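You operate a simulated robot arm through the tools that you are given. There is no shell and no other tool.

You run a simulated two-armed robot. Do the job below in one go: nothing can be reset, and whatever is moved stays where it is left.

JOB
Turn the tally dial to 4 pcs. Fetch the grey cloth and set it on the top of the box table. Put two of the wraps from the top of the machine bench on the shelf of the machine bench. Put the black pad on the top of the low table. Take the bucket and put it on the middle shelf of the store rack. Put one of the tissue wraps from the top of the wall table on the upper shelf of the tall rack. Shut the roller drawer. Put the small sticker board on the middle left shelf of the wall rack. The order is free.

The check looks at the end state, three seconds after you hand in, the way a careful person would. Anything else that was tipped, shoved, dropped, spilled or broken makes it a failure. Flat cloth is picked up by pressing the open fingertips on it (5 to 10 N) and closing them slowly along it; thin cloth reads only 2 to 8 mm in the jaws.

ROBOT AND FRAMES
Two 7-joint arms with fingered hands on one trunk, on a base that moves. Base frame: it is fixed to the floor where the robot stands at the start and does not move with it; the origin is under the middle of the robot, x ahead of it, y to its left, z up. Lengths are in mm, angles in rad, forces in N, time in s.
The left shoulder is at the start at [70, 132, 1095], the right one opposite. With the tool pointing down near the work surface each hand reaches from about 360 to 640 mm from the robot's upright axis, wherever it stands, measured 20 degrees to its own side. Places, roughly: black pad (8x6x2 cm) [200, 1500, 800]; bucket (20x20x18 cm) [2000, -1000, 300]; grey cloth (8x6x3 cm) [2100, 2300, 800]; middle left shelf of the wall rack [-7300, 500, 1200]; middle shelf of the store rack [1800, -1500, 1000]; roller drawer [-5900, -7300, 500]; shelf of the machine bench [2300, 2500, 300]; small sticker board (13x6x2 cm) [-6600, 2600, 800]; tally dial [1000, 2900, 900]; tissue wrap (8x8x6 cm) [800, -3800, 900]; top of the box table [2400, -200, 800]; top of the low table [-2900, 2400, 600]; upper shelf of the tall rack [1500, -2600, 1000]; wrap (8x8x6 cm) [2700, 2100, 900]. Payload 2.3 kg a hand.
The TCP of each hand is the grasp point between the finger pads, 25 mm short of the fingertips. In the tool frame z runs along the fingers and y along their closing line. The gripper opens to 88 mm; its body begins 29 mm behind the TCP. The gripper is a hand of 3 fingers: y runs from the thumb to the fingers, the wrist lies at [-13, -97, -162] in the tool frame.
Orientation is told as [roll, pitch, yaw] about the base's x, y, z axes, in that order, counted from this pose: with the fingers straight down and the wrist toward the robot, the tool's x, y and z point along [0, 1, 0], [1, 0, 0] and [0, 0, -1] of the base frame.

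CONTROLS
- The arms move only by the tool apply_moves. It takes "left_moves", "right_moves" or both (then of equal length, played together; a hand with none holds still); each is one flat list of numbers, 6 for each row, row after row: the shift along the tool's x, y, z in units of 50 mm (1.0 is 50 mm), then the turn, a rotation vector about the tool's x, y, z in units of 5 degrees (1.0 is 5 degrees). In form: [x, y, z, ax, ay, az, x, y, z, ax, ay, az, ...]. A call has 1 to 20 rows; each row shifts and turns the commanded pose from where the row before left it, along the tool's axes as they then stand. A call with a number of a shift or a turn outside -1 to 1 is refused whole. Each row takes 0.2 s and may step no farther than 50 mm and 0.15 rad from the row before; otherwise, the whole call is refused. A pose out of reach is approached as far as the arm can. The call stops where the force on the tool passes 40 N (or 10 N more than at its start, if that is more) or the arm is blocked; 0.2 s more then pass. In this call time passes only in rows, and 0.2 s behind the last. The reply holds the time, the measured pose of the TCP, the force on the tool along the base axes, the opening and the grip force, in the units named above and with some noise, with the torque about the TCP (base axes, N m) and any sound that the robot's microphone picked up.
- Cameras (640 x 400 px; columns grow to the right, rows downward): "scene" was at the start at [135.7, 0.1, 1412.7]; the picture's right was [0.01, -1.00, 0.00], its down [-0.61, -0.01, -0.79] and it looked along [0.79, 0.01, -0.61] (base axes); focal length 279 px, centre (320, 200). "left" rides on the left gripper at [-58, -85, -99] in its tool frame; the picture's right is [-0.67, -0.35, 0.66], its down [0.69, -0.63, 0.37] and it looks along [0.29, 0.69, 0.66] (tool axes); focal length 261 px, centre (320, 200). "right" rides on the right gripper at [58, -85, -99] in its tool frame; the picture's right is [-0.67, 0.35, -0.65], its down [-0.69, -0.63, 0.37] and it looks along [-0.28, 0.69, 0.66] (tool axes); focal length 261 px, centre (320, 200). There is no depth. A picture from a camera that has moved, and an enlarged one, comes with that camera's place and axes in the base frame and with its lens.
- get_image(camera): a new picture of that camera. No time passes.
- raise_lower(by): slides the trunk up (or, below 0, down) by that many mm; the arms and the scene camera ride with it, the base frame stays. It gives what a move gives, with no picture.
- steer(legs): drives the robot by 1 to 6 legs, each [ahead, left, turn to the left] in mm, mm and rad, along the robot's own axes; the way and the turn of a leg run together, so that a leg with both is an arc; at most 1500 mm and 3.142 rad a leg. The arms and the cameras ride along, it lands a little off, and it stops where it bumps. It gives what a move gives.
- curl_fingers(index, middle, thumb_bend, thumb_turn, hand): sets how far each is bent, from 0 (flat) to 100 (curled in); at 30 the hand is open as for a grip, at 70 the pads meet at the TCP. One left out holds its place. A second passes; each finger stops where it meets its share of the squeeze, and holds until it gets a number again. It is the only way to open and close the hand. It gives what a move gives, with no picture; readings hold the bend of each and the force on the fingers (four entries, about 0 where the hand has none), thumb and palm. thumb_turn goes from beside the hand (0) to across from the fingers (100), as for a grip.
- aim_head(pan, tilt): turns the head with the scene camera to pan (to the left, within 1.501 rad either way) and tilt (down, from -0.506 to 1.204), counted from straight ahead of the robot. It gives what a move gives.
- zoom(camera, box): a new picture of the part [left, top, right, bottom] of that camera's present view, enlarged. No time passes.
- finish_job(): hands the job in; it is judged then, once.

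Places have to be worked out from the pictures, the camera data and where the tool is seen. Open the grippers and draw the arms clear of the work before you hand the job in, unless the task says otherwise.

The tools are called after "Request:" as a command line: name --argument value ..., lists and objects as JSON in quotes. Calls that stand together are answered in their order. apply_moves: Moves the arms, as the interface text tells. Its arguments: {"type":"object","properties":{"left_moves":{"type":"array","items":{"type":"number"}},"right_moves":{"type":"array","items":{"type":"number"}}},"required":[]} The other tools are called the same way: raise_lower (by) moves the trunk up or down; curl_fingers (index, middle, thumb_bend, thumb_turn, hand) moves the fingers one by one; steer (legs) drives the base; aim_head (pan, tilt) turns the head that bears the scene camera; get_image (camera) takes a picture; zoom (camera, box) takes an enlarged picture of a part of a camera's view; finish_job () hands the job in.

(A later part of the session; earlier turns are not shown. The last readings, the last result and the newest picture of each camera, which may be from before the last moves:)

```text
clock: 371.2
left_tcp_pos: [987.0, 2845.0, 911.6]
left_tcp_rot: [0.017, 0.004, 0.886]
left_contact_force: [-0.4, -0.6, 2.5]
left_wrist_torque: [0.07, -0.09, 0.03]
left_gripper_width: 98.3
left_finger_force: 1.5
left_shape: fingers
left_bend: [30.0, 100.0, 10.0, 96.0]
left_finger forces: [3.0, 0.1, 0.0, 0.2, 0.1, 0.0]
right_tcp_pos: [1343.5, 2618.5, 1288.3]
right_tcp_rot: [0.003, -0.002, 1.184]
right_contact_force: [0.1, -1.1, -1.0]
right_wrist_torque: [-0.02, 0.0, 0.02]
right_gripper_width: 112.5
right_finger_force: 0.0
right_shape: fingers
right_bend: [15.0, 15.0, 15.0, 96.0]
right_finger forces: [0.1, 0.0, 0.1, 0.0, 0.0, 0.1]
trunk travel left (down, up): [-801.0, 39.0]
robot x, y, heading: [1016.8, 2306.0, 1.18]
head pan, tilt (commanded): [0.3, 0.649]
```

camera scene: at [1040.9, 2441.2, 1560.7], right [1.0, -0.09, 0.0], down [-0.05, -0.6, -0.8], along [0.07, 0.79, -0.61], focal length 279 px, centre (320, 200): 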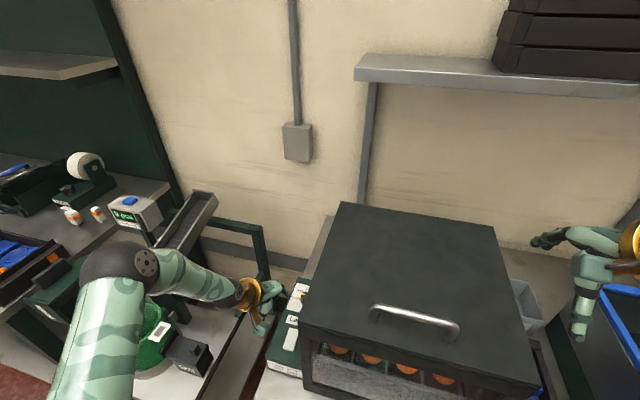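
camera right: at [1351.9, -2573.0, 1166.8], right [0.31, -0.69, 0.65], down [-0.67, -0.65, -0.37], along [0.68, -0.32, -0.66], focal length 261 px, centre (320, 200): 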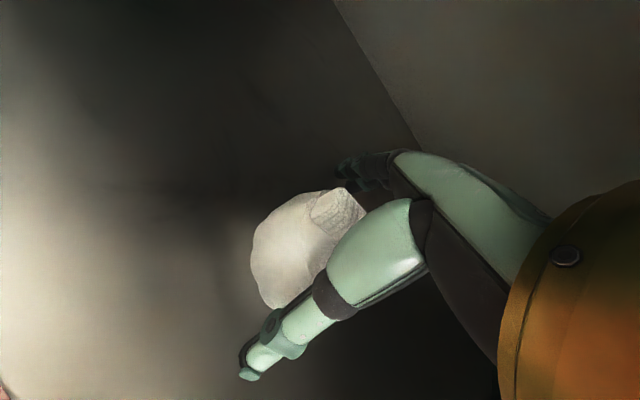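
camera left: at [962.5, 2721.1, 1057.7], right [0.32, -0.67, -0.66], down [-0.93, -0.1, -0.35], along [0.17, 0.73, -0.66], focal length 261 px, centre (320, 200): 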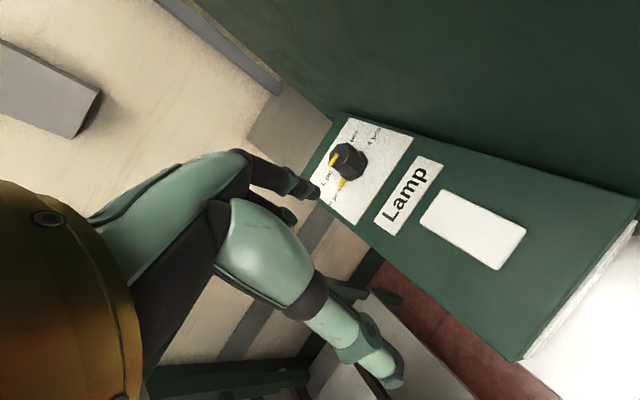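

Contact comes only at plate level, so the pointer isn't solid; I must grip the knob itself. I raise the hand, roll the base 40 mm closer, and prepare a thumb–index pinch with the hand leaning left away from the Booth.

Request:
apply_moves --left_moves '[0, 0, -0.8, 0, 0, 0, 0, 0, -0.8, 0, 0, 0]'

Request:
curl_fingers --hand "left" --index 44 --middle 100 --thumb_bend 44 --thumb_turn 100

Request:
steer --legs '[[38, 0, 0]]'

Request:
get_image --camera "left"

```text
clock: 371.8
left_tcp_pos: [990.1, 2844.6, 994.5]
left_tcp_rot: [0.016, 0.005, 0.887]
left_contact_force: [0.3, -0.1, 0.1]
left_wrist_torque: [0.0, 0.0, 0.01]
left_gripper_width: 98.1
left_finger_force: 0.1
left_shape: fingers
left_bend: [30.0, 100.0, 10.0, 96.0]
left_finger forces: [0.0, 0.0, 0.0, 0.1, 0.1, 0.1]
right_tcp_pos: [1343.4, 2618.6, 1287.5]
right_tcp_rot: [0.005, -0.002, 1.182]
right_contact_force: [0.0, -0.3, -0.3]
right_wrist_torque: [0.01, -0.02, 0.03]
right_gripper_width: 112.4
right_finger_force: 0.0
right_shape: fingers
right_bend: [15.0, 15.0, 15.0, 96.0]
right_finger forces: [0.0, 0.1, 0.0, 0.1, 0.0, 0.1]
trunk travel left (down, up): [-801.0, 39.0]
robot x, y, heading: [1016.9, 2309.5, 1.178]
head pan, tilt (commanded): [0.3, 0.649]
```

```text
clock: 372.8
left_tcp_pos: [988.1, 2845.7, 993.9]
left_tcp_rot: [0.014, 0.006, 0.886]
left_contact_force: [-0.2, 0.4, -0.7]
left_wrist_torque: [0.01, 0.0, -0.02]
left_gripper_width: 55.3
left_finger_force: 0.1
left_shape: fingers
left_bend: [44.0, 100.0, 44.0, 99.0]
left_finger forces: [0.0, 0.0, 0.0, 0.0, 0.1, 0.1]
right_tcp_pos: [1342.5, 2619.7, 1287.8]
right_tcp_rot: [0.003, -0.001, 1.181]
right_contact_force: [0.6, -0.2, 0.3]
right_wrist_torque: [0.02, 0.0, 0.0]
right_gripper_width: 112.6
right_finger_force: 0.1
right_shape: fingers
right_bend: [15.0, 15.0, 15.0, 96.0]
right_finger forces: [0.1, 0.0, 0.0, 0.1, 0.1, 0.0]
trunk travel left (down, up): [-801.0, 39.0]
robot x, y, heading: [1016.8, 2309.2, 1.183]
head pan, tilt (commanded): [0.3, 0.649]
```

```text
clock: 373.7
left_tcp_pos: [1002.1, 2875.0, 996.8]
left_tcp_rot: [0.018, -0.002, 0.885]
left_contact_force: [0.6, -1.2, 0.8]
left_wrist_torque: [0.0, 0.0, 0.01]
left_gripper_width: 55.5
left_finger_force: 0.0
left_shape: fingers
left_bend: [44.0, 100.0, 44.0, 99.0]
left_finger forces: [0.0, 0.0, 0.0, 0.1, 0.0, 0.1]
right_tcp_pos: [1354.4, 2646.9, 1290.1]
right_tcp_rot: [0.005, -0.008, 1.182]
right_contact_force: [0.5, -0.6, -0.1]
right_wrist_torque: [0.06, -0.02, 0.0]
right_gripper_width: 112.5
right_finger_force: 0.1
right_shape: fingers
right_bend: [15.0, 15.0, 15.0, 96.0]
right_finger forces: [0.0, 0.0, 0.0, 0.1, 0.1, 0.0]
trunk travel left (down, up): [-801.0, 39.0]
robot x, y, heading: [1025.6, 2342.6, 1.18]
head pan, tilt (commanded): [0.3, 0.649]
```

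```text
taken
camera left: at [991.4, 2769.9, 1095.2], right [0.29, -0.69, -0.67], down [-0.93, -0.05, -0.36], along [0.21, 0.73, -0.65], focal length 261 px, centre (320, 200)
```

left: 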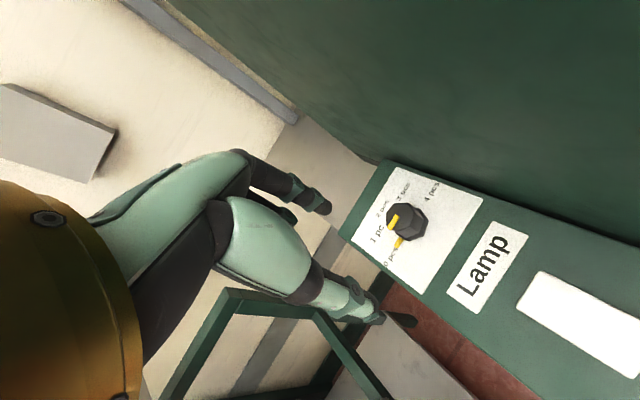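

Now I turn the hand so its closing line points almost straight ahead, lean it 12° to the left, and bring the TCP over the knob at safe height.

Request:
apply_moves --left_moves '[0, 0, 0, 0, 0, -0.87, 0, 0, 0, 0, 0, -0.87, 0, 0, 0, 0, 0, -0.86, 0, 0, 0, 0, -0.8, 0, 0, 0, 0, 0, -0.8, 0, 0, 0, 0, 0, -0.8, 0, -0.323, 0.129, 0.069, 0, 0, 0, -0.323, 0.129, 0.069, 0, 0, 0]'

Request:
get_image --camera "left"

Request:
get_image --camera "scene"

```text
clock: 375.5
left_tcp_pos: [1039.4, 2877.6, 992.6]
left_tcp_rot: [-0.194, 0.002, 1.113]
left_contact_force: [0.6, -1.5, -0.2]
left_wrist_torque: [-0.02, -0.01, -0.02]
left_gripper_width: 55.3
left_finger_force: 0.1
left_shape: fingers
left_bend: [44.0, 100.0, 44.0, 99.0]
left_finger forces: [0.0, 0.1, 0.0, 0.1, 0.1, 0.0]
right_tcp_pos: [1359.1, 2655.2, 1287.9]
right_tcp_rot: [0.006, 0.0, 1.18]
right_contact_force: [0.0, 0.6, 0.9]
right_wrist_torque: [-0.01, 0.03, 0.0]
right_gripper_width: 112.2
right_finger_force: 0.2
right_shape: fingers
right_bend: [15.0, 15.0, 15.0, 96.0]
right_finger forces: [0.0, 0.0, 0.1, 0.0, 0.0, 0.0]
trunk travel left (down, up): [-801.0, 39.0]
robot x, y, heading: [1027.6, 2342.1, 1.184]
head pan, tilt (commanded): [0.3, 0.649]
```

```text
taken
camera left: at [1034.4, 2783.4, 1101.5], right [0.55, -0.66, -0.51], down [-0.82, -0.3, -0.49], along [0.17, 0.69, -0.7], focal length 261 px, centre (320, 200)
```

left: 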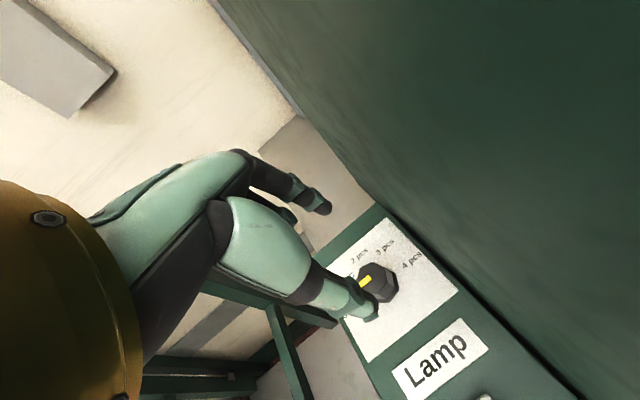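

```text
taken
camera scene: at [1056.8, 2474.9, 1560.7], right [1.0, -0.09, 0.0], down [-0.05, -0.6, -0.8], along [0.07, 0.79, -0.6], focal length 279 px, centre (320, 200)
```

scene: 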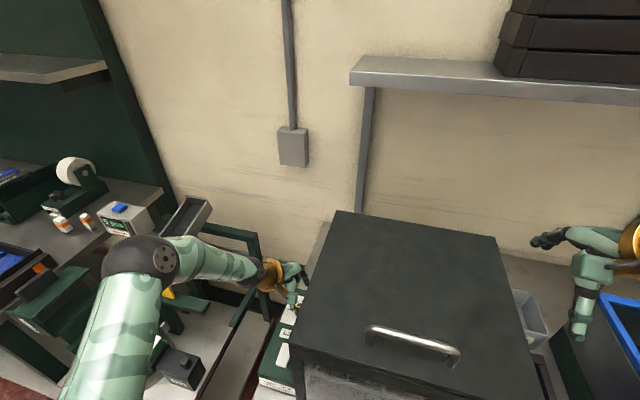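

The hand is over the knob with thumb near and index behind it, clear of the Booth. I correct 6 mm and descend 57 mm, then check.

Request:
apply_moves --left_moves '[0.11, -0.12, 0.559, 0, 0, 0, 0.11, 0, 0.559, 0, 0, 0]'

Request:
zoom --camera "left" --box '[240, 130, 440, 330]'

```text
clock: 376.1
left_tcp_pos: [1036.6, 2873.6, 934.4]
left_tcp_rot: [-0.194, 0.002, 1.112]
left_contact_force: [0.4, 0.2, 0.0]
left_wrist_torque: [0.0, -0.01, 0.02]
left_gripper_width: 55.1
left_finger_force: 0.2
left_shape: fingers
left_bend: [44.0, 100.0, 44.0, 99.0]
left_finger forces: [0.0, 0.0, 0.0, 0.0, 0.0, 0.0]
right_tcp_pos: [1358.2, 2655.5, 1288.1]
right_tcp_rot: [0.004, 0.0, 1.181]
right_contact_force: [0.2, 0.2, -0.3]
right_wrist_torque: [-0.01, 0.01, 0.02]
right_gripper_width: 112.5
right_finger_force: 0.1
right_shape: fingers
right_bend: [15.0, 15.0, 15.0, 96.0]
right_finger forces: [0.1, 0.1, 0.0, 0.0, 0.0, 0.1]
trunk travel left (down, up): [-801.0, 39.0]
robot x, y, heading: [1030.1, 2344.6, 1.18]
head pan, tilt (commanded): [0.3, 0.649]
```

```text
2.00 times, centred on (340, 230) of left
camera zoom: at [1030.5, 2779.1, 1043.9], right [0.55, -0.66, -0.51], down [-0.82, -0.3, -0.49], along [0.17, 0.69, -0.7], focal length 521 px, centre (280, 140)
```

zoom: 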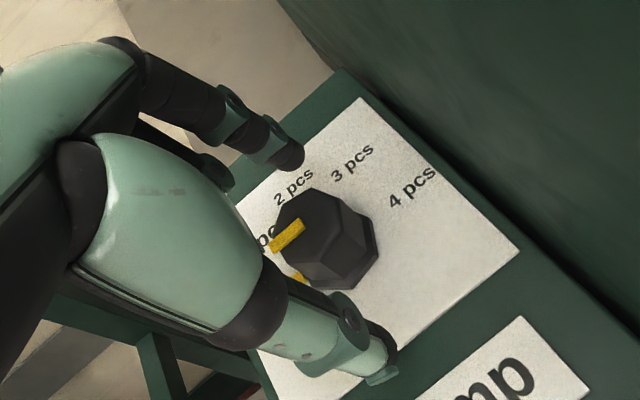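

Index behind and thumb in front of the knob, well centred. I descend 18 mm in two steps.

Request:
apply_moves --left_moves '[0.005, 0, 0.2, 0, 0, 0]'

Request:
apply_moves --left_moves '[0.005, 0, 0.17, 0, 0, 0]'

Request:
zoom --camera "left" --box '[240, 130, 440, 330]'

```text
clock: 376.5
left_tcp_pos: [1037.5, 2871.9, 925.4]
left_tcp_rot: [-0.193, 0.0, 1.112]
left_contact_force: [0.0, -0.3, 0.3]
left_wrist_torque: [0.01, 0.01, -0.01]
left_gripper_width: 55.5
left_finger_force: 0.0
left_shape: fingers
left_bend: [44.0, 100.0, 44.0, 99.0]
left_finger forces: [0.1, 0.0, 0.0, 0.1, 0.1, 0.0]
right_tcp_pos: [1357.1, 2654.2, 1287.3]
right_tcp_rot: [0.003, -0.002, 1.183]
right_contact_force: [-0.2, -1.0, -0.1]
right_wrist_torque: [0.0, 0.01, 0.02]
right_gripper_width: 112.4
right_finger_force: 0.1
right_shape: fingers
right_bend: [15.0, 15.0, 15.0, 96.0]
right_finger forces: [0.1, 0.0, 0.1, 0.0, 0.1, 0.0]
trunk travel left (down, up): [-801.0, 39.0]
robot x, y, heading: [1032.7, 2343.6, 1.177]
head pan, tilt (commanded): [0.3, 0.649]
```

```text
clock: 376.9
left_tcp_pos: [1039.1, 2870.7, 918.0]
left_tcp_rot: [-0.194, 0.001, 1.113]
left_contact_force: [0.1, -0.1, 0.5]
left_wrist_torque: [0.01, -0.01, 0.03]
left_gripper_width: 55.3
left_finger_force: 0.0
left_shape: fingers
left_bend: [44.0, 100.0, 44.0, 99.0]
left_finger forces: [0.0, 0.0, 0.0, 0.1, 0.0, 0.1]
right_tcp_pos: [1357.2, 2654.1, 1288.1]
right_tcp_rot: [0.004, -0.001, 1.18]
right_contact_force: [-1.4, -0.7, -0.1]
right_wrist_torque: [0.03, -0.01, 0.01]
right_gripper_width: 112.0
right_finger_force: 0.0
right_shape: fingers
right_bend: [15.0, 15.0, 15.0, 96.0]
right_finger forces: [0.0, 0.0, 0.1, 0.0, 0.1, 0.0]
trunk travel left (down, up): [-801.0, 39.0]
robot x, y, heading: [1026.6, 2343.7, 1.184]
head pan, tilt (commanded): [0.3, 0.649]
```

```text
2.00 times, centred on (340, 230) of left
camera zoom: at [1033.5, 2776.8, 1025.9], right [0.55, -0.66, -0.51], down [-0.82, -0.3, -0.49], along [0.17, 0.69, -0.7], focal length 521 px, centre (280, 140)
```

zoom: 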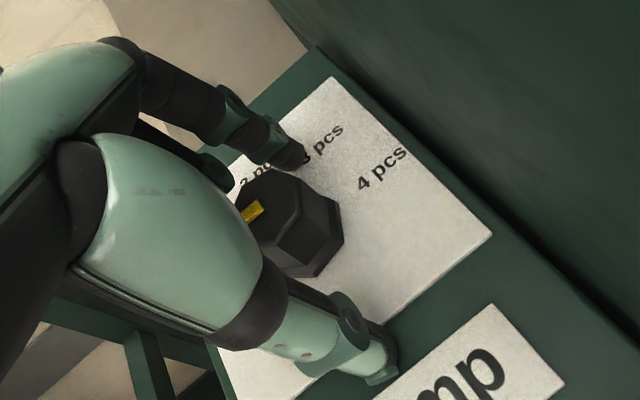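

The fingertips are around the knob near plate level. I close index and thumb gently to 54, then 60.

Request:
curl_fingers --hand "left" --index 55 --thumb_bend 55

Request:
curl_fingers --hand "left" --index 61 --thumb_bend 61

Request:
zoom --camera "left" --box '[240, 130, 440, 330]'

```text
clock: 377.9
left_tcp_pos: [1038.5, 2871.3, 917.4]
left_tcp_rot: [-0.194, 0.002, 1.112]
left_contact_force: [0.6, 1.4, 1.7]
left_wrist_torque: [0.01, 0.0, 0.03]
left_gripper_width: 33.3
left_finger_force: 1.2
left_shape: fingers
left_bend: [53.0, 100.0, 54.0, 100.0]
left_finger forces: [0.9, 0.1, 0.1, 0.0, 1.7, 0.1]
right_tcp_pos: [1357.2, 2654.1, 1288.0]
right_tcp_rot: [0.002, 0.0, 1.18]
right_contact_force: [-0.3, 0.2, 0.0]
right_wrist_torque: [0.01, 0.02, 0.0]
right_gripper_width: 112.6
right_finger_force: 0.1
right_shape: fingers
right_bend: [15.0, 15.0, 15.0, 96.0]
right_finger forces: [0.0, 0.0, 0.1, 0.0, 0.0, 0.0]
trunk travel left (down, up): [-801.0, 39.0]
robot x, y, heading: [1028.6, 2340.7, 1.187]
head pan, tilt (commanded): [0.3, 0.649]
```

```text
clock: 378.9
left_tcp_pos: [1038.5, 2870.6, 917.2]
left_tcp_rot: [-0.195, 0.003, 1.113]
left_contact_force: [2.0, 1.9, 2.7]
left_wrist_torque: [0.02, -0.04, 0.02]
left_gripper_width: 24.0
left_finger_force: 3.0
left_shape: fingers
left_bend: [56.0, 100.0, 61.0, 100.0]
left_finger forces: [3.9, 0.0, 0.0, 0.1, 2.8, 0.0]
right_tcp_pos: [1357.5, 2654.8, 1287.4]
right_tcp_rot: [0.008, 0.0, 1.18]
right_contact_force: [0.0, 0.6, 0.4]
right_wrist_torque: [0.0, -0.01, 0.0]
right_gripper_width: 112.6
right_finger_force: 0.1
right_shape: fingers
right_bend: [15.0, 15.0, 15.0, 96.0]
right_finger forces: [0.1, 0.1, 0.1, 0.0, 0.1, 0.0]
trunk travel left (down, up): [-801.0, 39.0]
robot x, y, heading: [1030.1, 2343.0, 1.185]
head pan, tilt (commanded): [0.3, 0.649]
```

```text
2.00 times, centred on (340, 230) of left
camera zoom: at [1034.6, 2777.2, 1026.0], right [0.55, -0.66, -0.51], down [-0.82, -0.3, -0.49], along [0.17, 0.69, -0.7], focal length 521 px, centre (280, 140)
```

zoom: 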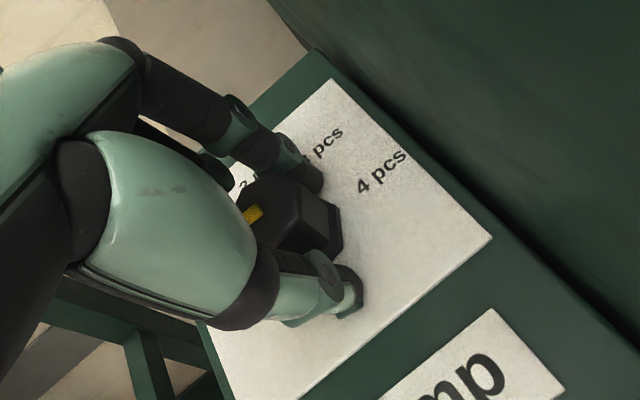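

The tips hold the knob a bit right of its middle (about 6 mm). I open slightly, shift the hand 6 mm left, and close again.

Request:
curl_fingers --hand "left" --index 48 --thumb_bend 48

Request:
apply_moves --left_moves '[0.125, 0, -0.025, 0, 0, 0]'

Request:
curl_fingers --hand "left" --index 61 --thumb_bend 61

Request:
zoom --camera "left" --box '[240, 130, 440, 330]'

```text
clock: 379.9
left_tcp_pos: [1039.1, 2871.0, 917.4]
left_tcp_rot: [-0.193, 0.002, 1.112]
left_contact_force: [-0.6, -0.4, -0.1]
left_wrist_torque: [0.02, -0.04, -0.02]
left_gripper_width: 45.8
left_finger_force: 0.1
left_shape: fingers
left_bend: [48.0, 100.0, 48.0, 100.0]
left_finger forces: [0.1, 0.0, 0.0, 0.0, 0.1, 0.0]
right_tcp_pos: [1357.5, 2655.2, 1287.6]
right_tcp_rot: [0.003, 0.0, 1.183]
right_contact_force: [-0.4, -0.2, -0.5]
right_wrist_torque: [0.03, -0.02, 0.02]
right_gripper_width: 112.2
right_finger_force: 0.1
right_shape: fingers
right_bend: [15.0, 15.0, 15.0, 96.0]
right_finger forces: [0.1, 0.1, 0.0, 0.0, 0.0, 0.1]
trunk travel left (down, up): [-801.0, 39.0]
robot x, y, heading: [1026.6, 2344.9, 1.187]
head pan, tilt (commanded): [0.3, 0.649]
```

```text
clock: 380.3
left_tcp_pos: [1032.6, 2873.8, 917.8]
left_tcp_rot: [-0.194, 0.003, 1.113]
left_contact_force: [-0.6, -0.3, 0.0]
left_wrist_torque: [0.03, -0.03, -0.02]
left_gripper_width: 45.8
left_finger_force: 0.1
left_shape: fingers
left_bend: [48.0, 100.0, 48.0, 100.0]
left_finger forces: [0.0, 0.0, 0.0, 0.1, 0.0, 0.1]
right_tcp_pos: [1357.4, 2654.0, 1288.7]
right_tcp_rot: [0.004, 0.0, 1.181]
right_contact_force: [0.0, 0.8, 0.3]
right_wrist_torque: [-0.01, 0.0, 0.0]
right_gripper_width: 112.3
right_finger_force: 0.0
right_shape: fingers
right_bend: [15.0, 15.0, 15.0, 96.0]
right_finger forces: [0.1, 0.0, 0.0, 0.0, 0.1, 0.0]
trunk travel left (down, up): [-801.0, 39.0]
robot x, y, heading: [1029.4, 2343.5, 1.176]
head pan, tilt (commanded): [0.3, 0.649]
```

```text
clock: 381.3
left_tcp_pos: [1033.7, 2874.4, 917.4]
left_tcp_rot: [-0.194, 0.001, 1.112]
left_contact_force: [2.0, 4.6, 4.4]
left_wrist_torque: [0.03, 0.03, 0.01]
left_gripper_width: 25.9
left_finger_force: 5.0
left_shape: fingers
left_bend: [54.0, 100.0, 61.0, 100.0]
left_finger forces: [5.5, 0.0, 0.0, 0.0, 4.6, 0.0]
right_tcp_pos: [1358.8, 2656.2, 1288.1]
right_tcp_rot: [0.005, 0.001, 1.181]
right_contact_force: [0.0, 0.8, -0.1]
right_wrist_torque: [-0.02, 0.01, 0.0]
right_gripper_width: 112.5
right_finger_force: 0.1
right_shape: fingers
right_bend: [15.0, 15.0, 15.0, 96.0]
right_finger forces: [0.1, 0.0, 0.1, 0.0, 0.0, 0.0]
trunk travel left (down, up): [-801.0, 39.0]
robot x, y, heading: [1026.9, 2346.0, 1.178]
head pan, tilt (commanded): [0.3, 0.649]
```

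```text
2.00 times, centred on (340, 230) of left
camera zoom: at [1028.8, 2780.3, 1026.0], right [0.55, -0.66, -0.51], down [-0.82, -0.3, -0.49], along [0.17, 0.69, -0.7], focal length 521 px, centre (280, 140)
```

zoom: 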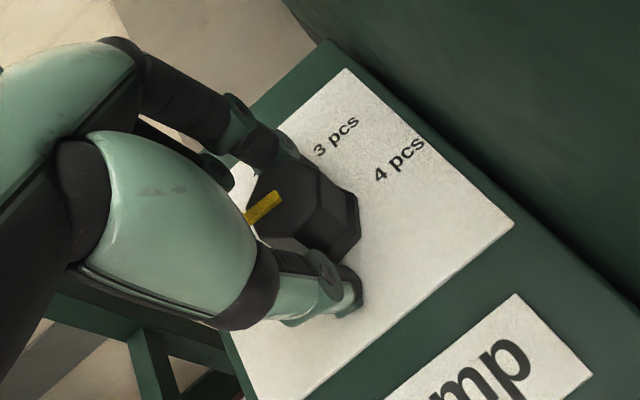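

The knob is now gripped across its middle, slightly toward the index. I shift 4 mm forward and tighten to about 66.

Request:
apply_moves --left_moves '[0, 0.08, 0, 0, 0, 0]'

Request:
curl_fingers --hand "left" --index 66 --thumb_bend 66

Request:
zoom --camera "left" --box '[240, 130, 440, 330]'

```text
clock: 381.7
left_tcp_pos: [1034.4, 2876.3, 917.6]
left_tcp_rot: [-0.195, 0.003, 1.113]
left_contact_force: [0.2, 2.0, 3.3]
left_wrist_torque: [-0.05, 0.04, 0.05]
left_gripper_width: 25.3
left_finger_force: 3.6
left_shape: fingers
left_bend: [56.0, 100.0, 60.0, 100.0]
left_finger forces: [3.1, 0.0, 0.0, 0.0, 4.1, 0.0]
right_tcp_pos: [1358.1, 2655.6, 1287.9]
right_tcp_rot: [0.004, -0.001, 1.181]
right_contact_force: [0.8, -0.9, -0.3]
right_wrist_torque: [0.02, 0.0, 0.0]
right_gripper_width: 112.5
right_finger_force: 0.0
right_shape: fingers
right_bend: [15.0, 15.0, 15.0, 96.0]
right_finger forces: [0.1, 0.0, 0.1, 0.0, 0.0, 0.1]
trunk travel left (down, up): [-801.0, 39.0]
robot x, y, heading: [1029.2, 2341.1, 1.182]
head pan, tilt (commanded): [0.3, 0.649]
```

```text
clock: 382.7
left_tcp_pos: [1035.4, 2877.9, 917.2]
left_tcp_rot: [-0.195, 0.002, 1.112]
left_contact_force: [1.7, 1.6, 0.8]
left_wrist_torque: [-0.01, 0.0, 0.01]
left_gripper_width: 22.4
left_finger_force: 5.4
left_shape: fingers
left_bend: [56.0, 100.0, 62.0, 100.0]
left_finger forces: [5.9, 0.0, 0.1, 0.0, 4.8, 0.0]
right_tcp_pos: [1357.8, 2654.6, 1289.3]
right_tcp_rot: [0.004, 0.0, 1.18]
right_contact_force: [0.6, -0.2, 0.9]
right_wrist_torque: [-0.02, 0.01, 0.0]
right_gripper_width: 112.4
right_finger_force: 0.1
right_shape: fingers
right_bend: [15.0, 15.0, 15.0, 96.0]
right_finger forces: [0.0, 0.0, 0.1, 0.1, 0.0, 0.0]
trunk travel left (down, up): [-801.0, 39.0]
robot x, y, heading: [1030.9, 2339.3, 1.177]
head pan, tilt (commanded): [0.3, 0.649]
```

```text
2.00 times, centred on (340, 230) of left
camera zoom: at [1030.1, 2783.1, 1026.0], right [0.55, -0.66, -0.51], down [-0.82, -0.3, -0.49], along [0.17, 0.69, -0.7], focal length 521 px, centre (280, 140)
```

zoom: 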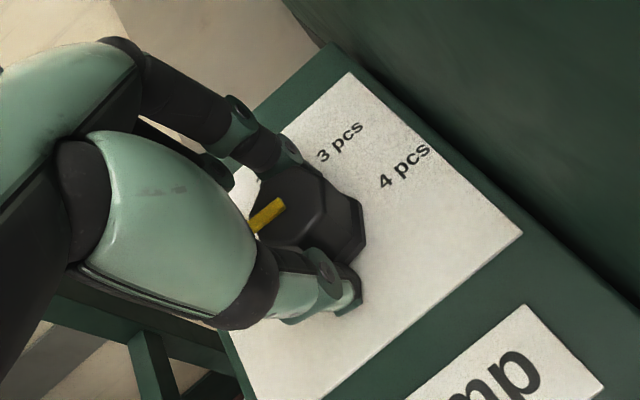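

I try turning 15° clockwise about the vertical axis and see whether the knob follows.

Request:
apply_moves --left_moves '[0, 0.009, 0, 0.193, 0, 0.981, 0, 0.009, 0, 0.193, 0, 0.981, 0, 0.009, 0, 0.193, 0, 0.981]'

Request:
zoom --camera "left" --box '[240, 130, 440, 330]'

```text
clock: 383.5
left_tcp_pos: [1035.5, 2878.7, 918.0]
left_tcp_rot: [-0.194, 0.004, 0.848]
left_contact_force: [1.2, 2.1, 0.5]
left_wrist_torque: [0.05, -0.02, 0.02]
left_gripper_width: 22.3
left_finger_force: 4.7
left_shape: fingers
left_bend: [56.0, 100.0, 62.0, 100.0]
left_finger forces: [6.0, 0.0, 0.0, 0.0, 3.6, 0.0]
right_tcp_pos: [1358.3, 2655.2, 1287.2]
right_tcp_rot: [0.004, 0.0, 1.183]
right_contact_force: [0.1, 0.8, -0.3]
right_wrist_torque: [0.02, 0.02, 0.02]
right_gripper_width: 112.2
right_finger_force: 0.0
right_shape: fingers
right_bend: [15.0, 15.0, 15.0, 96.0]
right_finger forces: [0.1, 0.0, 0.0, 0.0, 0.0, 0.0]
trunk travel left (down, up): [-801.0, 39.0]
robot x, y, heading: [1028.9, 2343.5, 1.186]
head pan, tilt (commanded): [0.3, 0.649]
```

```text
2.00 times, centred on (340, 230) of left
camera zoom: at [1006.7, 2788.9, 1026.2], right [0.36, -0.78, -0.51], down [-0.87, -0.07, -0.49], along [0.34, 0.62, -0.71], focal length 521 px, centre (280, 140)
```

zoom: 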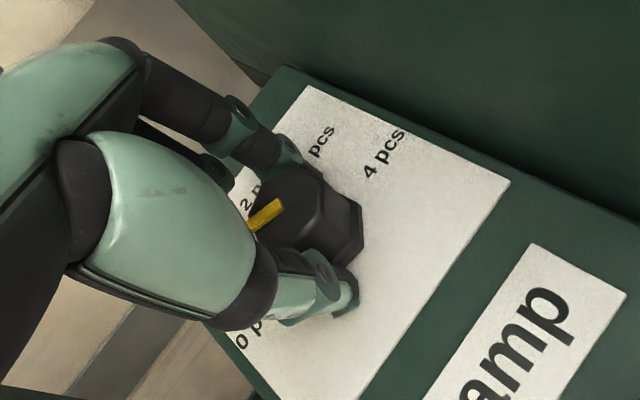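

The knob turned along with the hand. I continue another 30° clockwise.

Request:
apply_moves --left_moves '[0, 0.009, 0, 0.193, 0, 0.981, 0, 0.009, 0, 0.193, 0, 0.981, 0, 0.009, 0, 0.193, 0, 0.981, 0, 0.009, 0, 0.193, 0, 0.981, 0, 0.009, 0, 0.193, 0, 0.981, 0, 0.009, 0, 0.193, 0, 0.981]'

Request:
get_image --camera "left"

Request:
get_image --camera "scene"

```text
clock: 384.9
left_tcp_pos: [1038.6, 2871.6, 918.6]
left_tcp_rot: [-0.197, 0.003, 0.32]
left_contact_force: [2.4, -1.3, -1.2]
left_wrist_torque: [0.01, -0.03, 0.0]
left_gripper_width: 15.9
left_finger_force: 2.4
left_shape: fingers
left_bend: [60.0, 100.0, 63.0, 100.0]
left_finger forces: [3.3, 0.0, 0.0, 0.0, 1.3, 0.0]
left hand out of reach, approached as far as the arm can: row 6
right_tcp_pos: [1358.8, 2654.3, 1288.0]
right_tcp_rot: [0.007, 0.001, 1.182]
right_contact_force: [-0.8, -1.2, 0.5]
right_wrist_torque: [0.01, 0.01, 0.01]
right_gripper_width: 112.1
right_finger_force: 0.2
right_shape: fingers
right_bend: [15.0, 15.0, 15.0, 96.0]
right_finger forces: [0.0, 0.0, 0.0, 0.1, 0.0, 0.0]
trunk travel left (down, up): [-801.0, 39.0]
robot x, y, heading: [1031.4, 2344.1, 1.18]
head pan, tilt (commanded): [0.3, 0.649]
```

```text
taken
camera left: at [969.5, 2808.3, 1028.1], right [-0.08, -0.86, -0.51], down [-0.79, 0.37, -0.49], along [0.61, 0.36, -0.71], focal length 261 px, centre (320, 200)
```

left: 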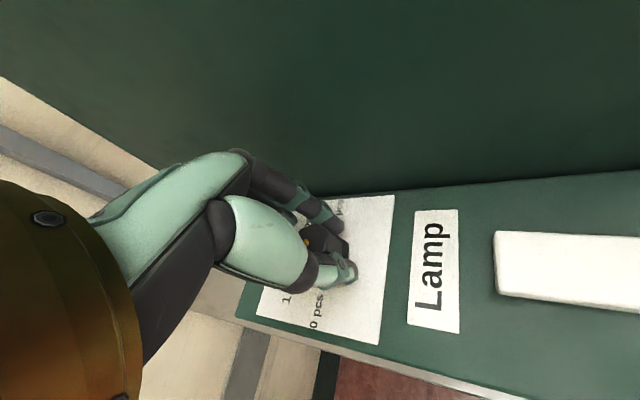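

```text
taken
camera scene: at [1057.5, 2475.2, 1560.5], right [1.0, -0.09, 0.0], down [-0.05, -0.6, -0.8], along [0.07, 0.79, -0.6], focal length 279 px, centre (320, 200)
```

scene: 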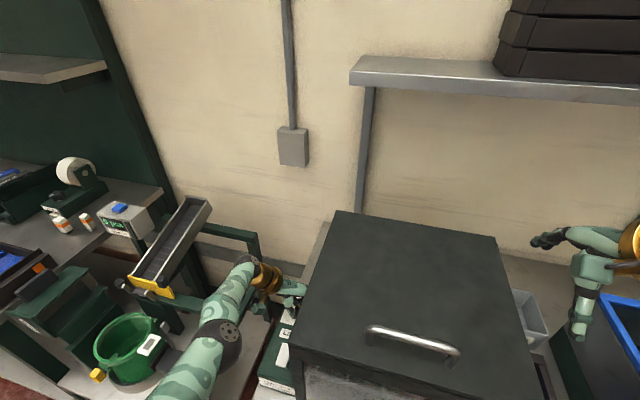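

The reach limit came at the last step. I zoom in to see how far the knob has turned.

Request:
zoom --camera "left" --box '[240, 160, 400, 340]'

```text
2.22 times, centred on (320, 250) of left
camera zoom: at [969.5, 2808.3, 1028.1], right [-0.08, -0.86, -0.51], down [-0.79, 0.37, -0.49], along [0.61, 0.36, -0.71], focal length 579 px, centre (320, 89)
```

zoom: 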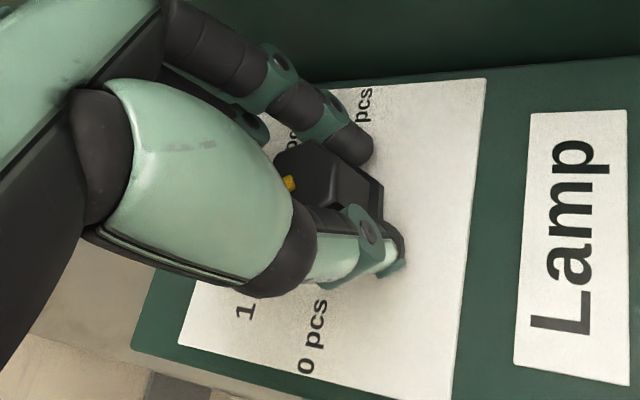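

The fingers slid toward one side of the knob. I open them, raise the hand, turn it back, and check the dial's position.

Request:
curl_fingers --hand "left" --index 44 --thumb_bend 44

Request:
apply_moves --left_moves '[-0.115, 0, -0.59, 0, 0, 0, -0.115, 0, -0.59, 0, 0, 0, 0, 0, 0, -0.193, 0, -0.981, 0, 0, 0, -0.193, 0, -0.981, 0, 0, 0, -0.193, 0, -0.981, 0, 0, 0, -0.193, 0, -0.981]'

Request:
zoom --camera "left" --box '[240, 130, 440, 330]'

```text
clock: 385.9
left_tcp_pos: [1036.6, 2872.7, 918.9]
left_tcp_rot: [-0.195, 0.001, 0.327]
left_contact_force: [0.3, 0.3, 0.0]
left_wrist_torque: [-0.01, 0.01, 0.02]
left_gripper_width: 54.1
left_finger_force: 0.1
left_shape: fingers
left_bend: [44.0, 100.0, 44.0, 99.0]
left_finger forces: [0.0, 0.1, 0.0, 0.0, 0.1, 0.0]
right_tcp_pos: [1357.5, 2654.8, 1288.0]
right_tcp_rot: [0.003, 0.0, 1.18]
right_contact_force: [-1.0, -0.3, 0.0]
right_wrist_torque: [0.03, 0.0, -0.01]
right_gripper_width: 112.8
right_finger_force: 0.2
right_shape: fingers
right_bend: [15.0, 15.0, 15.0, 96.0]
right_finger forces: [0.0, 0.0, 0.0, 0.1, 0.0, 0.0]
trunk travel left (down, up): [-801.0, 39.0]
robot x, y, heading: [1027.6, 2341.2, 1.185]
head pan, tilt (commanded): [0.3, 0.649]
```

```text
clock: 387.3
left_tcp_pos: [1043.2, 2924.3, 965.6]
left_tcp_rot: [-0.195, 0.002, 0.678]
left_contact_force: [0.5, 0.0, -1.2]
left_wrist_torque: [-0.01, 0.01, -0.01]
left_gripper_width: 54.2
left_finger_force: 0.1
left_shape: fingers
left_bend: [44.0, 100.0, 44.0, 99.0]
left_finger forces: [0.1, 0.0, 0.0, 0.0, 0.1, 0.0]
left hand out of reach, approached as far as the arm can: row 1, 2, 3, 4, 5, 6
right_tcp_pos: [1356.9, 2656.2, 1287.9]
right_tcp_rot: [0.004, 0.001, 1.183]
right_contact_force: [0.5, -0.1, -0.3]
right_wrist_torque: [-0.01, -0.01, -0.03]
right_gripper_width: 112.3
right_finger_force: 0.0
right_shape: fingers
right_bend: [15.0, 15.0, 15.0, 96.0]
right_finger forces: [0.1, 0.0, 0.0, 0.0, 0.1, 0.0]
trunk travel left (down, up): [-801.0, 39.0]
robot x, y, heading: [1027.2, 2343.9, 1.181]
head pan, tilt (commanded): [0.3, 0.649]
```

```text
2.00 times, centred on (340, 230) of left
camera zoom: at [999.7, 2841.0, 1074.6], right [0.22, -0.83, -0.51], down [-0.87, 0.07, -0.49], along [0.44, 0.55, -0.7], focal length 521 px, centre (280, 140)
```

zoom: 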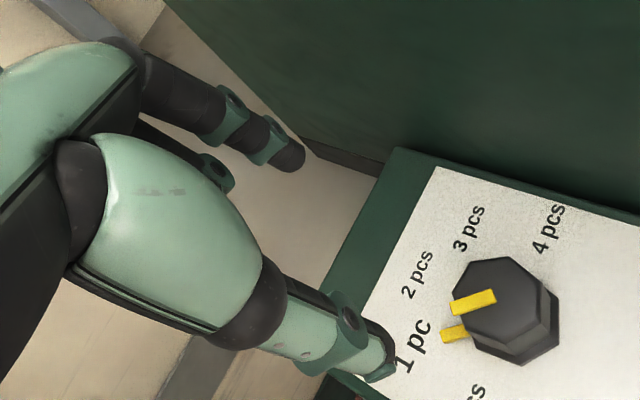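

The dial now points at 1 pc – the method works. But the arm hit its reach limit and stands 50 mm further back than meant; I bring it back toward me with small moves.

Request:
apply_moves --left_moves '[0, -0.5, 0, 0, 0, 0, 0, -0.5, 0, 0, 0, 0]'

Request:
get_image --camera "left"

Request:
get_image --camera "scene"

```text
clock: 387.9
left_tcp_pos: [1006.6, 2925.9, 955.3]
left_tcp_rot: [-0.198, 0.002, 0.674]
left_contact_force: [0.0, -0.4, -0.8]
left_wrist_torque: [-0.04, -0.02, 0.01]
left_gripper_width: 53.9
left_finger_force: 0.0
left_shape: fingers
left_bend: [44.0, 100.0, 44.0, 99.0]
left_finger forces: [0.0, 0.1, 0.0, 0.1, 0.1, 0.0]
left hand out of reach, approached as far as the arm can: row 1, 2
right_tcp_pos: [1355.4, 2654.9, 1287.9]
right_tcp_rot: [0.004, 0.0, 1.182]
right_contact_force: [-0.4, 1.2, -0.1]
right_wrist_torque: [0.0, 0.05, 0.01]
right_gripper_width: 112.4
right_finger_force: 0.1
right_shape: fingers
right_bend: [15.0, 15.0, 15.0, 96.0]
right_finger forces: [0.0, 0.0, 0.0, 0.0, 0.1, 0.0]
trunk travel left (down, up): [-801.0, 39.0]
robot x, y, heading: [1029.5, 2343.6, 1.184]
head pan, tilt (commanded): [0.3, 0.649]
```

```text
taken
camera left: at [962.5, 2841.6, 1065.8], right [0.22, -0.83, -0.51], down [-0.87, 0.08, -0.49], along [0.45, 0.55, -0.7], focal length 261 px, centre (320, 200)
```

left: 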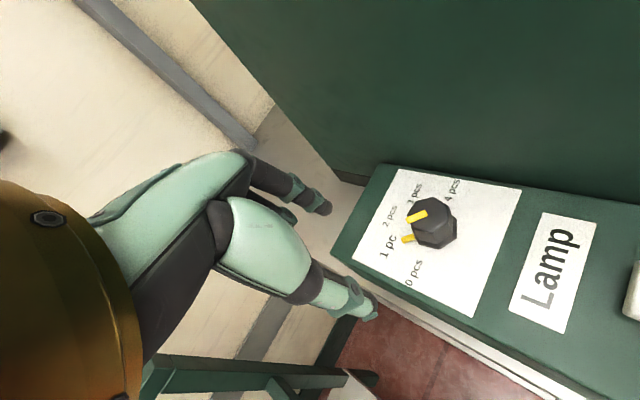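

```text
taken
camera scene: at [1054.1, 2475.2, 1560.7], right [1.0, -0.09, 0.0], down [-0.05, -0.6, -0.8], along [0.07, 0.79, -0.6], focal length 279 px, centre (320, 200)
```

scene: 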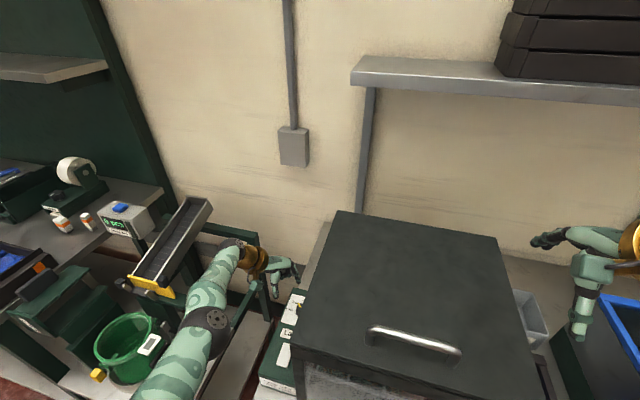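

The arm is stretched straight. I pull the hand back toward me about 100 mm and up 60 mm to free the configuration.

Request:
apply_moves --left_moves '[-0.1, -0.43, -0.3, 0, 0, 0, -0.1, -0.43, -0.3, 0, 0, 0, -0.1, -0.43, -0.3, 0, 0, 0, -0.1, -0.43, -0.3, 0, 0, 0]'

Request:
get_image --camera "scene"

```text
clock: 388.9
left_tcp_pos: [941.2, 2935.1, 1003.5]
left_tcp_rot: [-0.196, 0.001, 0.676]
left_contact_force: [-0.1, 0.7, -0.1]
left_wrist_torque: [0.0, 0.0, -0.01]
left_gripper_width: 54.1
left_finger_force: 0.0
left_shape: fingers
left_bend: [44.0, 100.0, 44.0, 99.0]
left_finger forces: [0.0, 0.0, 0.0, 0.0, 0.0, 0.0]
left hand out of reach, approached as far as the arm can: row 1, 2, 3, 4
right_tcp_pos: [1355.3, 2655.1, 1288.3]
right_tcp_rot: [0.004, 0.001, 1.182]
right_contact_force: [-0.3, -0.7, 0.3]
right_wrist_torque: [0.01, -0.03, 0.03]
right_gripper_width: 112.5
right_finger_force: 0.0
right_shape: fingers
right_bend: [15.0, 15.0, 15.0, 96.0]
right_finger forces: [0.0, 0.0, 0.1, 0.1, 0.1, 0.0]
trunk travel left (down, up): [-801.0, 39.0]
robot x, y, heading: [1025.6, 2338.1, 1.178]
head pan, tilt (commanded): [0.3, 0.649]
```

```text
taken
camera scene: at [1054.5, 2474.9, 1560.7], right [1.0, -0.09, 0.0], down [-0.05, -0.6, -0.8], along [0.07, 0.79, -0.6], focal length 279 px, centre (320, 200)
```

scene: 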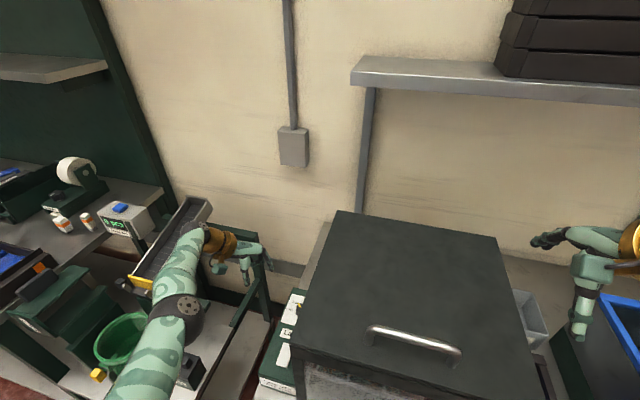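

The straight elbow makes inward moves ineffective. I try moving up and to the right instead, away from the green frame, to bend the elbow again.

Request:
apply_moves --left_moves '[-0.5, 0, -0.8, 0, 0, 0, -0.5, 0, -0.8, 0, 0, 0, -0.5, 0, -0.8, 0, 0, 0]'

Request:
get_image --camera "scene"

```text
clock: 389.7
left_tcp_pos: [970.9, 2940.7, 1135.5]
left_tcp_rot: [-0.195, 0.003, 0.676]
left_contact_force: [0.5, 0.3, 0.0]
left_wrist_torque: [0.02, 0.01, -0.01]
left_gripper_width: 54.1
left_finger_force: 0.1
left_shape: fingers
left_bend: [44.0, 100.0, 44.0, 99.0]
left_finger forces: [0.1, 0.0, 0.0, 0.0, 0.1, 0.0]
left hand out of reach, approached as far as the arm can: row 1, 2, 3
right_tcp_pos: [1356.2, 2654.2, 1287.6]
right_tcp_rot: [0.006, -0.002, 1.181]
right_contact_force: [0.0, 0.1, 0.4]
right_wrist_torque: [0.0, 0.02, -0.03]
right_gripper_width: 112.1
right_finger_force: 0.1
right_shape: fingers
right_bend: [15.0, 15.0, 15.0, 96.0]
right_finger forces: [0.1, 0.0, 0.0, 0.0, 0.0, 0.0]
trunk travel left (down, up): [-801.0, 39.0]
robot x, y, heading: [1029.8, 2344.5, 1.18]
head pan, tilt (commanded): [0.3, 0.649]
```

```text
taken
camera scene: at [1055.7, 2474.1, 1560.8], right [1.0, -0.09, 0.0], down [-0.05, -0.6, -0.8], along [0.07, 0.79, -0.6], focal length 279 px, centre (320, 200)
```

scene: 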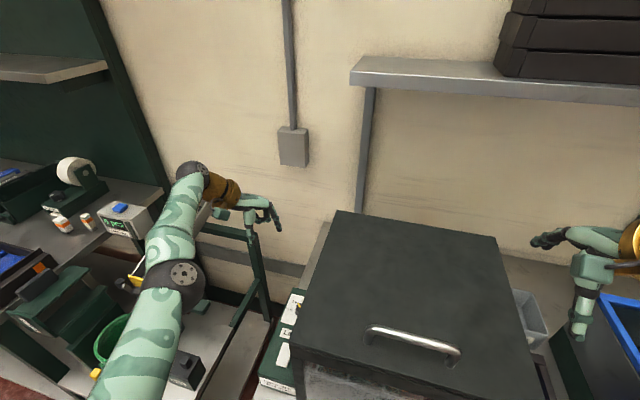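

Clear of everything now. I turn the hand back to its straight orientation while pulling in, which shortens the reach needed.

Request:
apply_moves --left_moves '[0, -0.3, 0, -0.19, 0, -0.98, 0, -0.3, 0, -0.19, 0, -0.98, 0, -0.3, 0, -0.19, 0, -0.98, 0, -0.3, 0, -0.19, 0, -0.98, 0, -0.3, 0, -0.19, 0, -0.98, 0, -0.3, 0, 0, 0, 0, 0, -0.3, 0, 0, 0, 0]'

Request:
get_image --camera "scene"

```text
clock: 391.3
left_tcp_pos: [895.0, 2975.8, 1151.3]
left_tcp_rot: [-0.195, 0.003, 1.111]
left_contact_force: [-0.1, 0.4, 0.1]
left_wrist_torque: [0.0, 0.02, -0.01]
left_gripper_width: 54.4
left_finger_force: 0.0
left_shape: fingers
left_bend: [44.0, 100.0, 44.0, 99.0]
left_finger forces: [0.1, 0.1, 0.0, 0.1, 0.0, 0.0]
left hand out of reach, approached as far as the arm can: row 1, 2, 3, 4, 5, 6, 7
right_tcp_pos: [1356.8, 2653.7, 1288.1]
right_tcp_rot: [0.004, 0.001, 1.183]
right_contact_force: [-0.1, -0.1, 0.6]
right_wrist_torque: [-0.02, 0.02, 0.01]
right_gripper_width: 112.1
right_finger_force: 0.0
right_shape: fingers
right_bend: [15.0, 15.0, 15.0, 96.0]
right_finger forces: [0.0, 0.0, 0.0, 0.1, 0.1, 0.1]
trunk travel left (down, up): [-801.0, 39.0]
robot x, y, heading: [1027.9, 2344.0, 1.181]
head pan, tilt (commanded): [0.3, 0.649]
```

```text
taken
camera scene: at [1054.7, 2475.0, 1560.7], right [1.0, -0.09, 0.0], down [-0.05, -0.6, -0.8], along [0.07, 0.79, -0.6], focal length 279 px, centre (320, 200)
```

scene: 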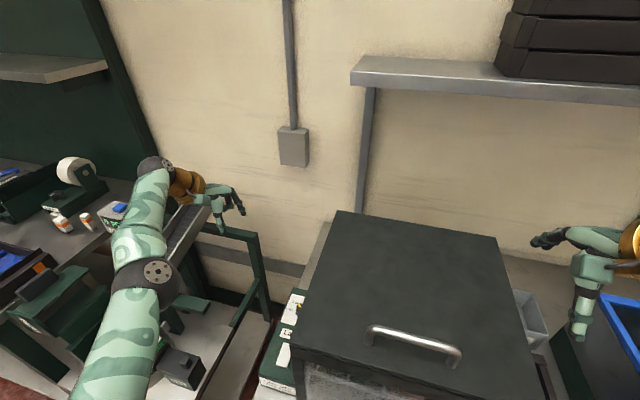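

I test with an empty row to see whether the commanded pose has run away from the real one.

Request:
apply_moves --left_moves '[0, 0, 0, 0, 0, 0, 0, 0, 0, 0, 0, 0]'

```text
clock: 391.9
left_tcp_pos: [896.0, 2975.3, 1151.5]
left_tcp_rot: [-0.193, 0.004, 1.111]
left_contact_force: [0.3, -1.0, -0.3]
left_wrist_torque: [0.01, 0.0, 0.01]
left_gripper_width: 54.4
left_finger_force: 0.1
left_shape: fingers
left_bend: [44.0, 100.0, 44.0, 99.0]
left_finger forces: [0.0, 0.1, 0.1, 0.1, 0.1, 0.1]
right_tcp_pos: [1356.1, 2655.6, 1288.4]
right_tcp_rot: [0.005, 0.0, 1.182]
right_contact_force: [0.8, 1.0, 0.1]
right_wrist_torque: [0.02, 0.01, 0.0]
right_gripper_width: 112.4
right_finger_force: 0.1
right_shape: fingers
right_bend: [15.0, 15.0, 15.0, 96.0]
right_finger forces: [0.0, 0.0, 0.0, 0.0, 0.0, 0.1]
trunk travel left (down, up): [-801.0, 39.0]
robot x, y, heading: [1032.4, 2345.4, 1.182]
head pan, tilt (commanded): [0.3, 0.649]
```

The command does start from the real pose. I try one small inward step toward me.

Request:
apply_moves --left_moves '[0, -0.3, 0, 0, 0, 0]'

Request:
apply_moves --left_moves '[-0.4, -0.3, 0.1, 0, 0, 0]'

```text
clock: 392.3
left_tcp_pos: [886.0, 2972.9, 1152.8]
left_tcp_rot: [-0.194, 0.003, 1.111]
left_contact_force: [-0.2, -0.3, -0.8]
left_wrist_torque: [-0.01, -0.02, 0.0]
left_gripper_width: 54.4
left_finger_force: 0.0
left_shape: fingers
left_bend: [44.0, 100.0, 44.0, 99.0]
left_finger forces: [0.0, 0.0, 0.0, 0.1, 0.1, 0.0]
left hand out of reach, approached as far as the arm can: row 1
right_tcp_pos: [1356.7, 2654.7, 1288.0]
right_tcp_rot: [0.004, 0.001, 1.184]
right_contact_force: [-1.2, 1.0, -0.1]
right_wrist_torque: [-0.01, 0.01, -0.01]
right_gripper_width: 112.5
right_finger_force: 0.1
right_shape: fingers
right_bend: [15.0, 15.0, 15.0, 96.0]
right_finger forces: [0.0, 0.0, 0.1, 0.0, 0.1, 0.0]
trunk travel left (down, up): [-801.0, 39.0]
robot x, y, heading: [1026.8, 2342.9, 1.184]
head pan, tilt (commanded): [0.3, 0.649]
```

```text
clock: 392.7
left_tcp_pos: [888.6, 2973.7, 1153.8]
left_tcp_rot: [-0.192, 0.005, 1.114]
left_contact_force: [-0.5, 0.0, -0.4]
left_wrist_torque: [-0.02, 0.01, 0.01]
left_gripper_width: 54.2
left_finger_force: 0.0
left_shape: fingers
left_bend: [44.0, 100.0, 44.0, 99.0]
left_finger forces: [0.0, 0.0, 0.0, 0.0, 0.0, 0.0]
left hand out of reach, approached as far as the arm can: row 1
right_tcp_pos: [1357.6, 2654.8, 1288.5]
right_tcp_rot: [0.005, 0.0, 1.183]
right_contact_force: [0.5, 0.0, 0.3]
right_wrist_torque: [-0.02, 0.0, -0.02]
right_gripper_width: 112.5
right_finger_force: 0.0
right_shape: fingers
right_bend: [15.0, 15.0, 15.0, 96.0]
right_finger forces: [0.0, 0.0, 0.0, 0.0, 0.0, 0.0]
trunk travel left (down, up): [-801.0, 39.0]
robot x, y, heading: [1026.3, 2344.6, 1.175]
head pan, tilt (commanded): [0.3, 0.649]
```

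The arm is caught in a straight-elbow position at full reach. I give it a larger inward command over several rows to make it fold.

Request:
apply_moves --left_moves '[0, -0.9, -0.3, 0, 0, 0, 0, -0.9, -0.3, 0, 0, 0, 0, -0.9, -0.3, 0, 0, 0, 0, -0.9, -0.3, 0, 0, 0]'

Request:
get_image --camera "scene"

```text
clock: 393.7
left_tcp_pos: [767.0, 2905.9, 1239.2]
left_tcp_rot: [-0.195, 0.003, 1.111]
left_contact_force: [-0.4, -0.1, -0.5]
left_wrist_torque: [0.03, 0.0, 0.0]
left_gripper_width: 54.3
left_finger_force: 0.0
left_shape: fingers
left_bend: [44.0, 100.0, 44.0, 99.0]
left_finger forces: [0.1, 0.0, 0.2, 0.0, 0.0, 0.1]
left hand out of reach, approached as far as the arm can: row 1, 2, 3, 4
right_tcp_pos: [1356.8, 2654.3, 1289.1]
right_tcp_rot: [0.003, -0.003, 1.182]
right_contact_force: [0.1, -0.3, 0.5]
right_wrist_torque: [-0.02, -0.02, 0.01]
right_gripper_width: 112.5
right_finger_force: 0.1
right_shape: fingers
right_bend: [15.0, 15.0, 15.0, 96.0]
right_finger forces: [0.0, 0.0, 0.0, 0.0, 0.0, 0.1]
trunk travel left (down, up): [-801.0, 39.0]
robot x, y, heading: [1026.4, 2339.8, 1.177]
head pan, tilt (commanded): [0.3, 0.649]
```

```text
taken
camera scene: at [1053.6, 2473.4, 1560.9], right [1.0, -0.09, 0.0], down [-0.05, -0.6, -0.8], along [0.07, 0.79, -0.6], focal length 279 px, centre (320, 200)
```

scene: 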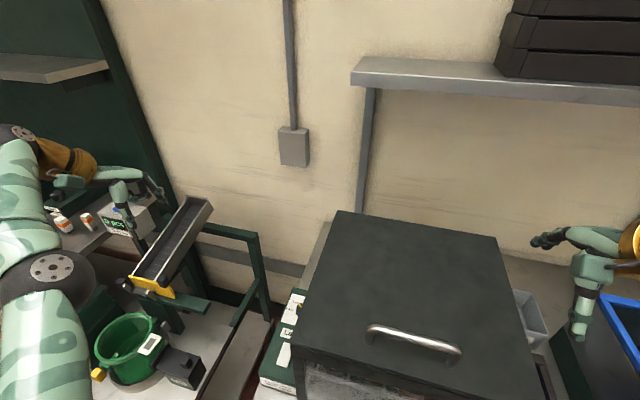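

Still straight. I first back the base away 350 mm for free space, then try hand rotations to make the elbow bend.

Request:
steer --legs '[[-400, 0, 0]]'

Request:
apply_moves --left_moves '[0, 0, 0, 0, 1, 0, 0, 0, 0, 0, 1, 0, 0, 0, 0, 0, 1, 0, 0, -0.8, 0, 0, 0, 0, 0, -0.8, 0, 0, 0, 0]'

Request:
get_image --camera "scene"

```text
clock: 396.1
left_tcp_pos: [618.3, 2542.3, 1239.3]
left_tcp_rot: [-0.196, 0.008, 1.109]
left_contact_force: [0.3, 0.6, -0.1]
left_wrist_torque: [-0.01, -0.01, 0.02]
left_gripper_width: 54.5
left_finger_force: 0.1
left_shape: fingers
left_bend: [44.0, 100.0, 44.0, 99.0]
left_finger forces: [0.0, 0.1, 0.0, 0.1, 0.0, 0.0]
right_tcp_pos: [1207.7, 2288.1, 1287.3]
right_tcp_rot: [0.002, 0.0, 1.18]
right_contact_force: [0.4, 0.5, -0.5]
right_wrist_torque: [-0.03, 0.0, -0.02]
right_gripper_width: 112.5
right_finger_force: 0.0
right_shape: fingers
right_bend: [15.0, 15.0, 15.0, 96.0]
right_finger forces: [0.0, 0.1, 0.0, 0.1, 0.1, 0.0]
trunk travel left (down, up): [-801.0, 39.0]
robot x, y, heading: [879.8, 1974.1, 1.178]
head pan, tilt (commanded): [0.3, 0.649]
```

```text
clock: 397.4
left_tcp_pos: [549.9, 2521.6, 1267.5]
left_tcp_rot: [0.067, 0.004, 1.106]
left_contact_force: [-0.3, -0.4, -0.2]
left_wrist_torque: [-0.01, -0.01, -0.01]
left_gripper_width: 54.3
left_finger_force: 0.1
left_shape: fingers
left_bend: [44.0, 100.0, 44.0, 99.0]
left_finger forces: [0.0, 0.0, 0.0, 0.0, 0.0, 0.1]
left hand out of reach, approached as far as the arm can: row 1, 2, 3, 4, 5
right_tcp_pos: [1205.2, 2285.8, 1289.1]
right_tcp_rot: [0.004, -0.003, 1.181]
right_contact_force: [-0.1, 0.7, 0.5]
right_wrist_torque: [0.0, -0.05, -0.01]
right_gripper_width: 112.4
right_finger_force: 0.1
right_shape: fingers
right_bend: [15.0, 15.0, 15.0, 96.0]
right_finger forces: [0.1, 0.0, 0.0, 0.1, 0.0, 0.0]
trunk travel left (down, up): [-801.0, 39.0]
robot x, y, heading: [879.1, 1974.2, 1.18]
head pan, tilt (commanded): [0.3, 0.649]
```

```text
taken
camera scene: at [902.3, 2105.8, 1560.9], right [1.0, -0.09, 0.0], down [-0.05, -0.6, -0.8], along [0.07, 0.79, -0.6], focal length 279 px, centre (320, 200)
```

scene: 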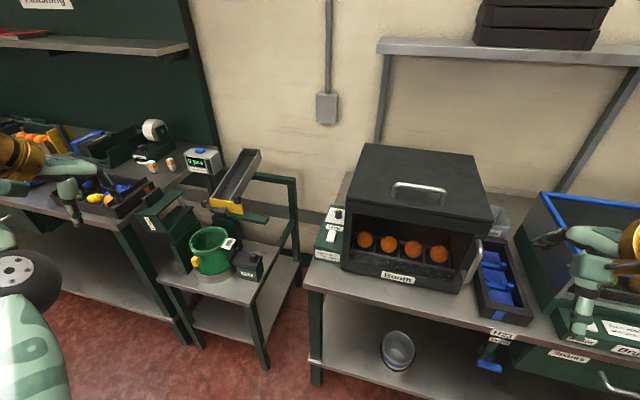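

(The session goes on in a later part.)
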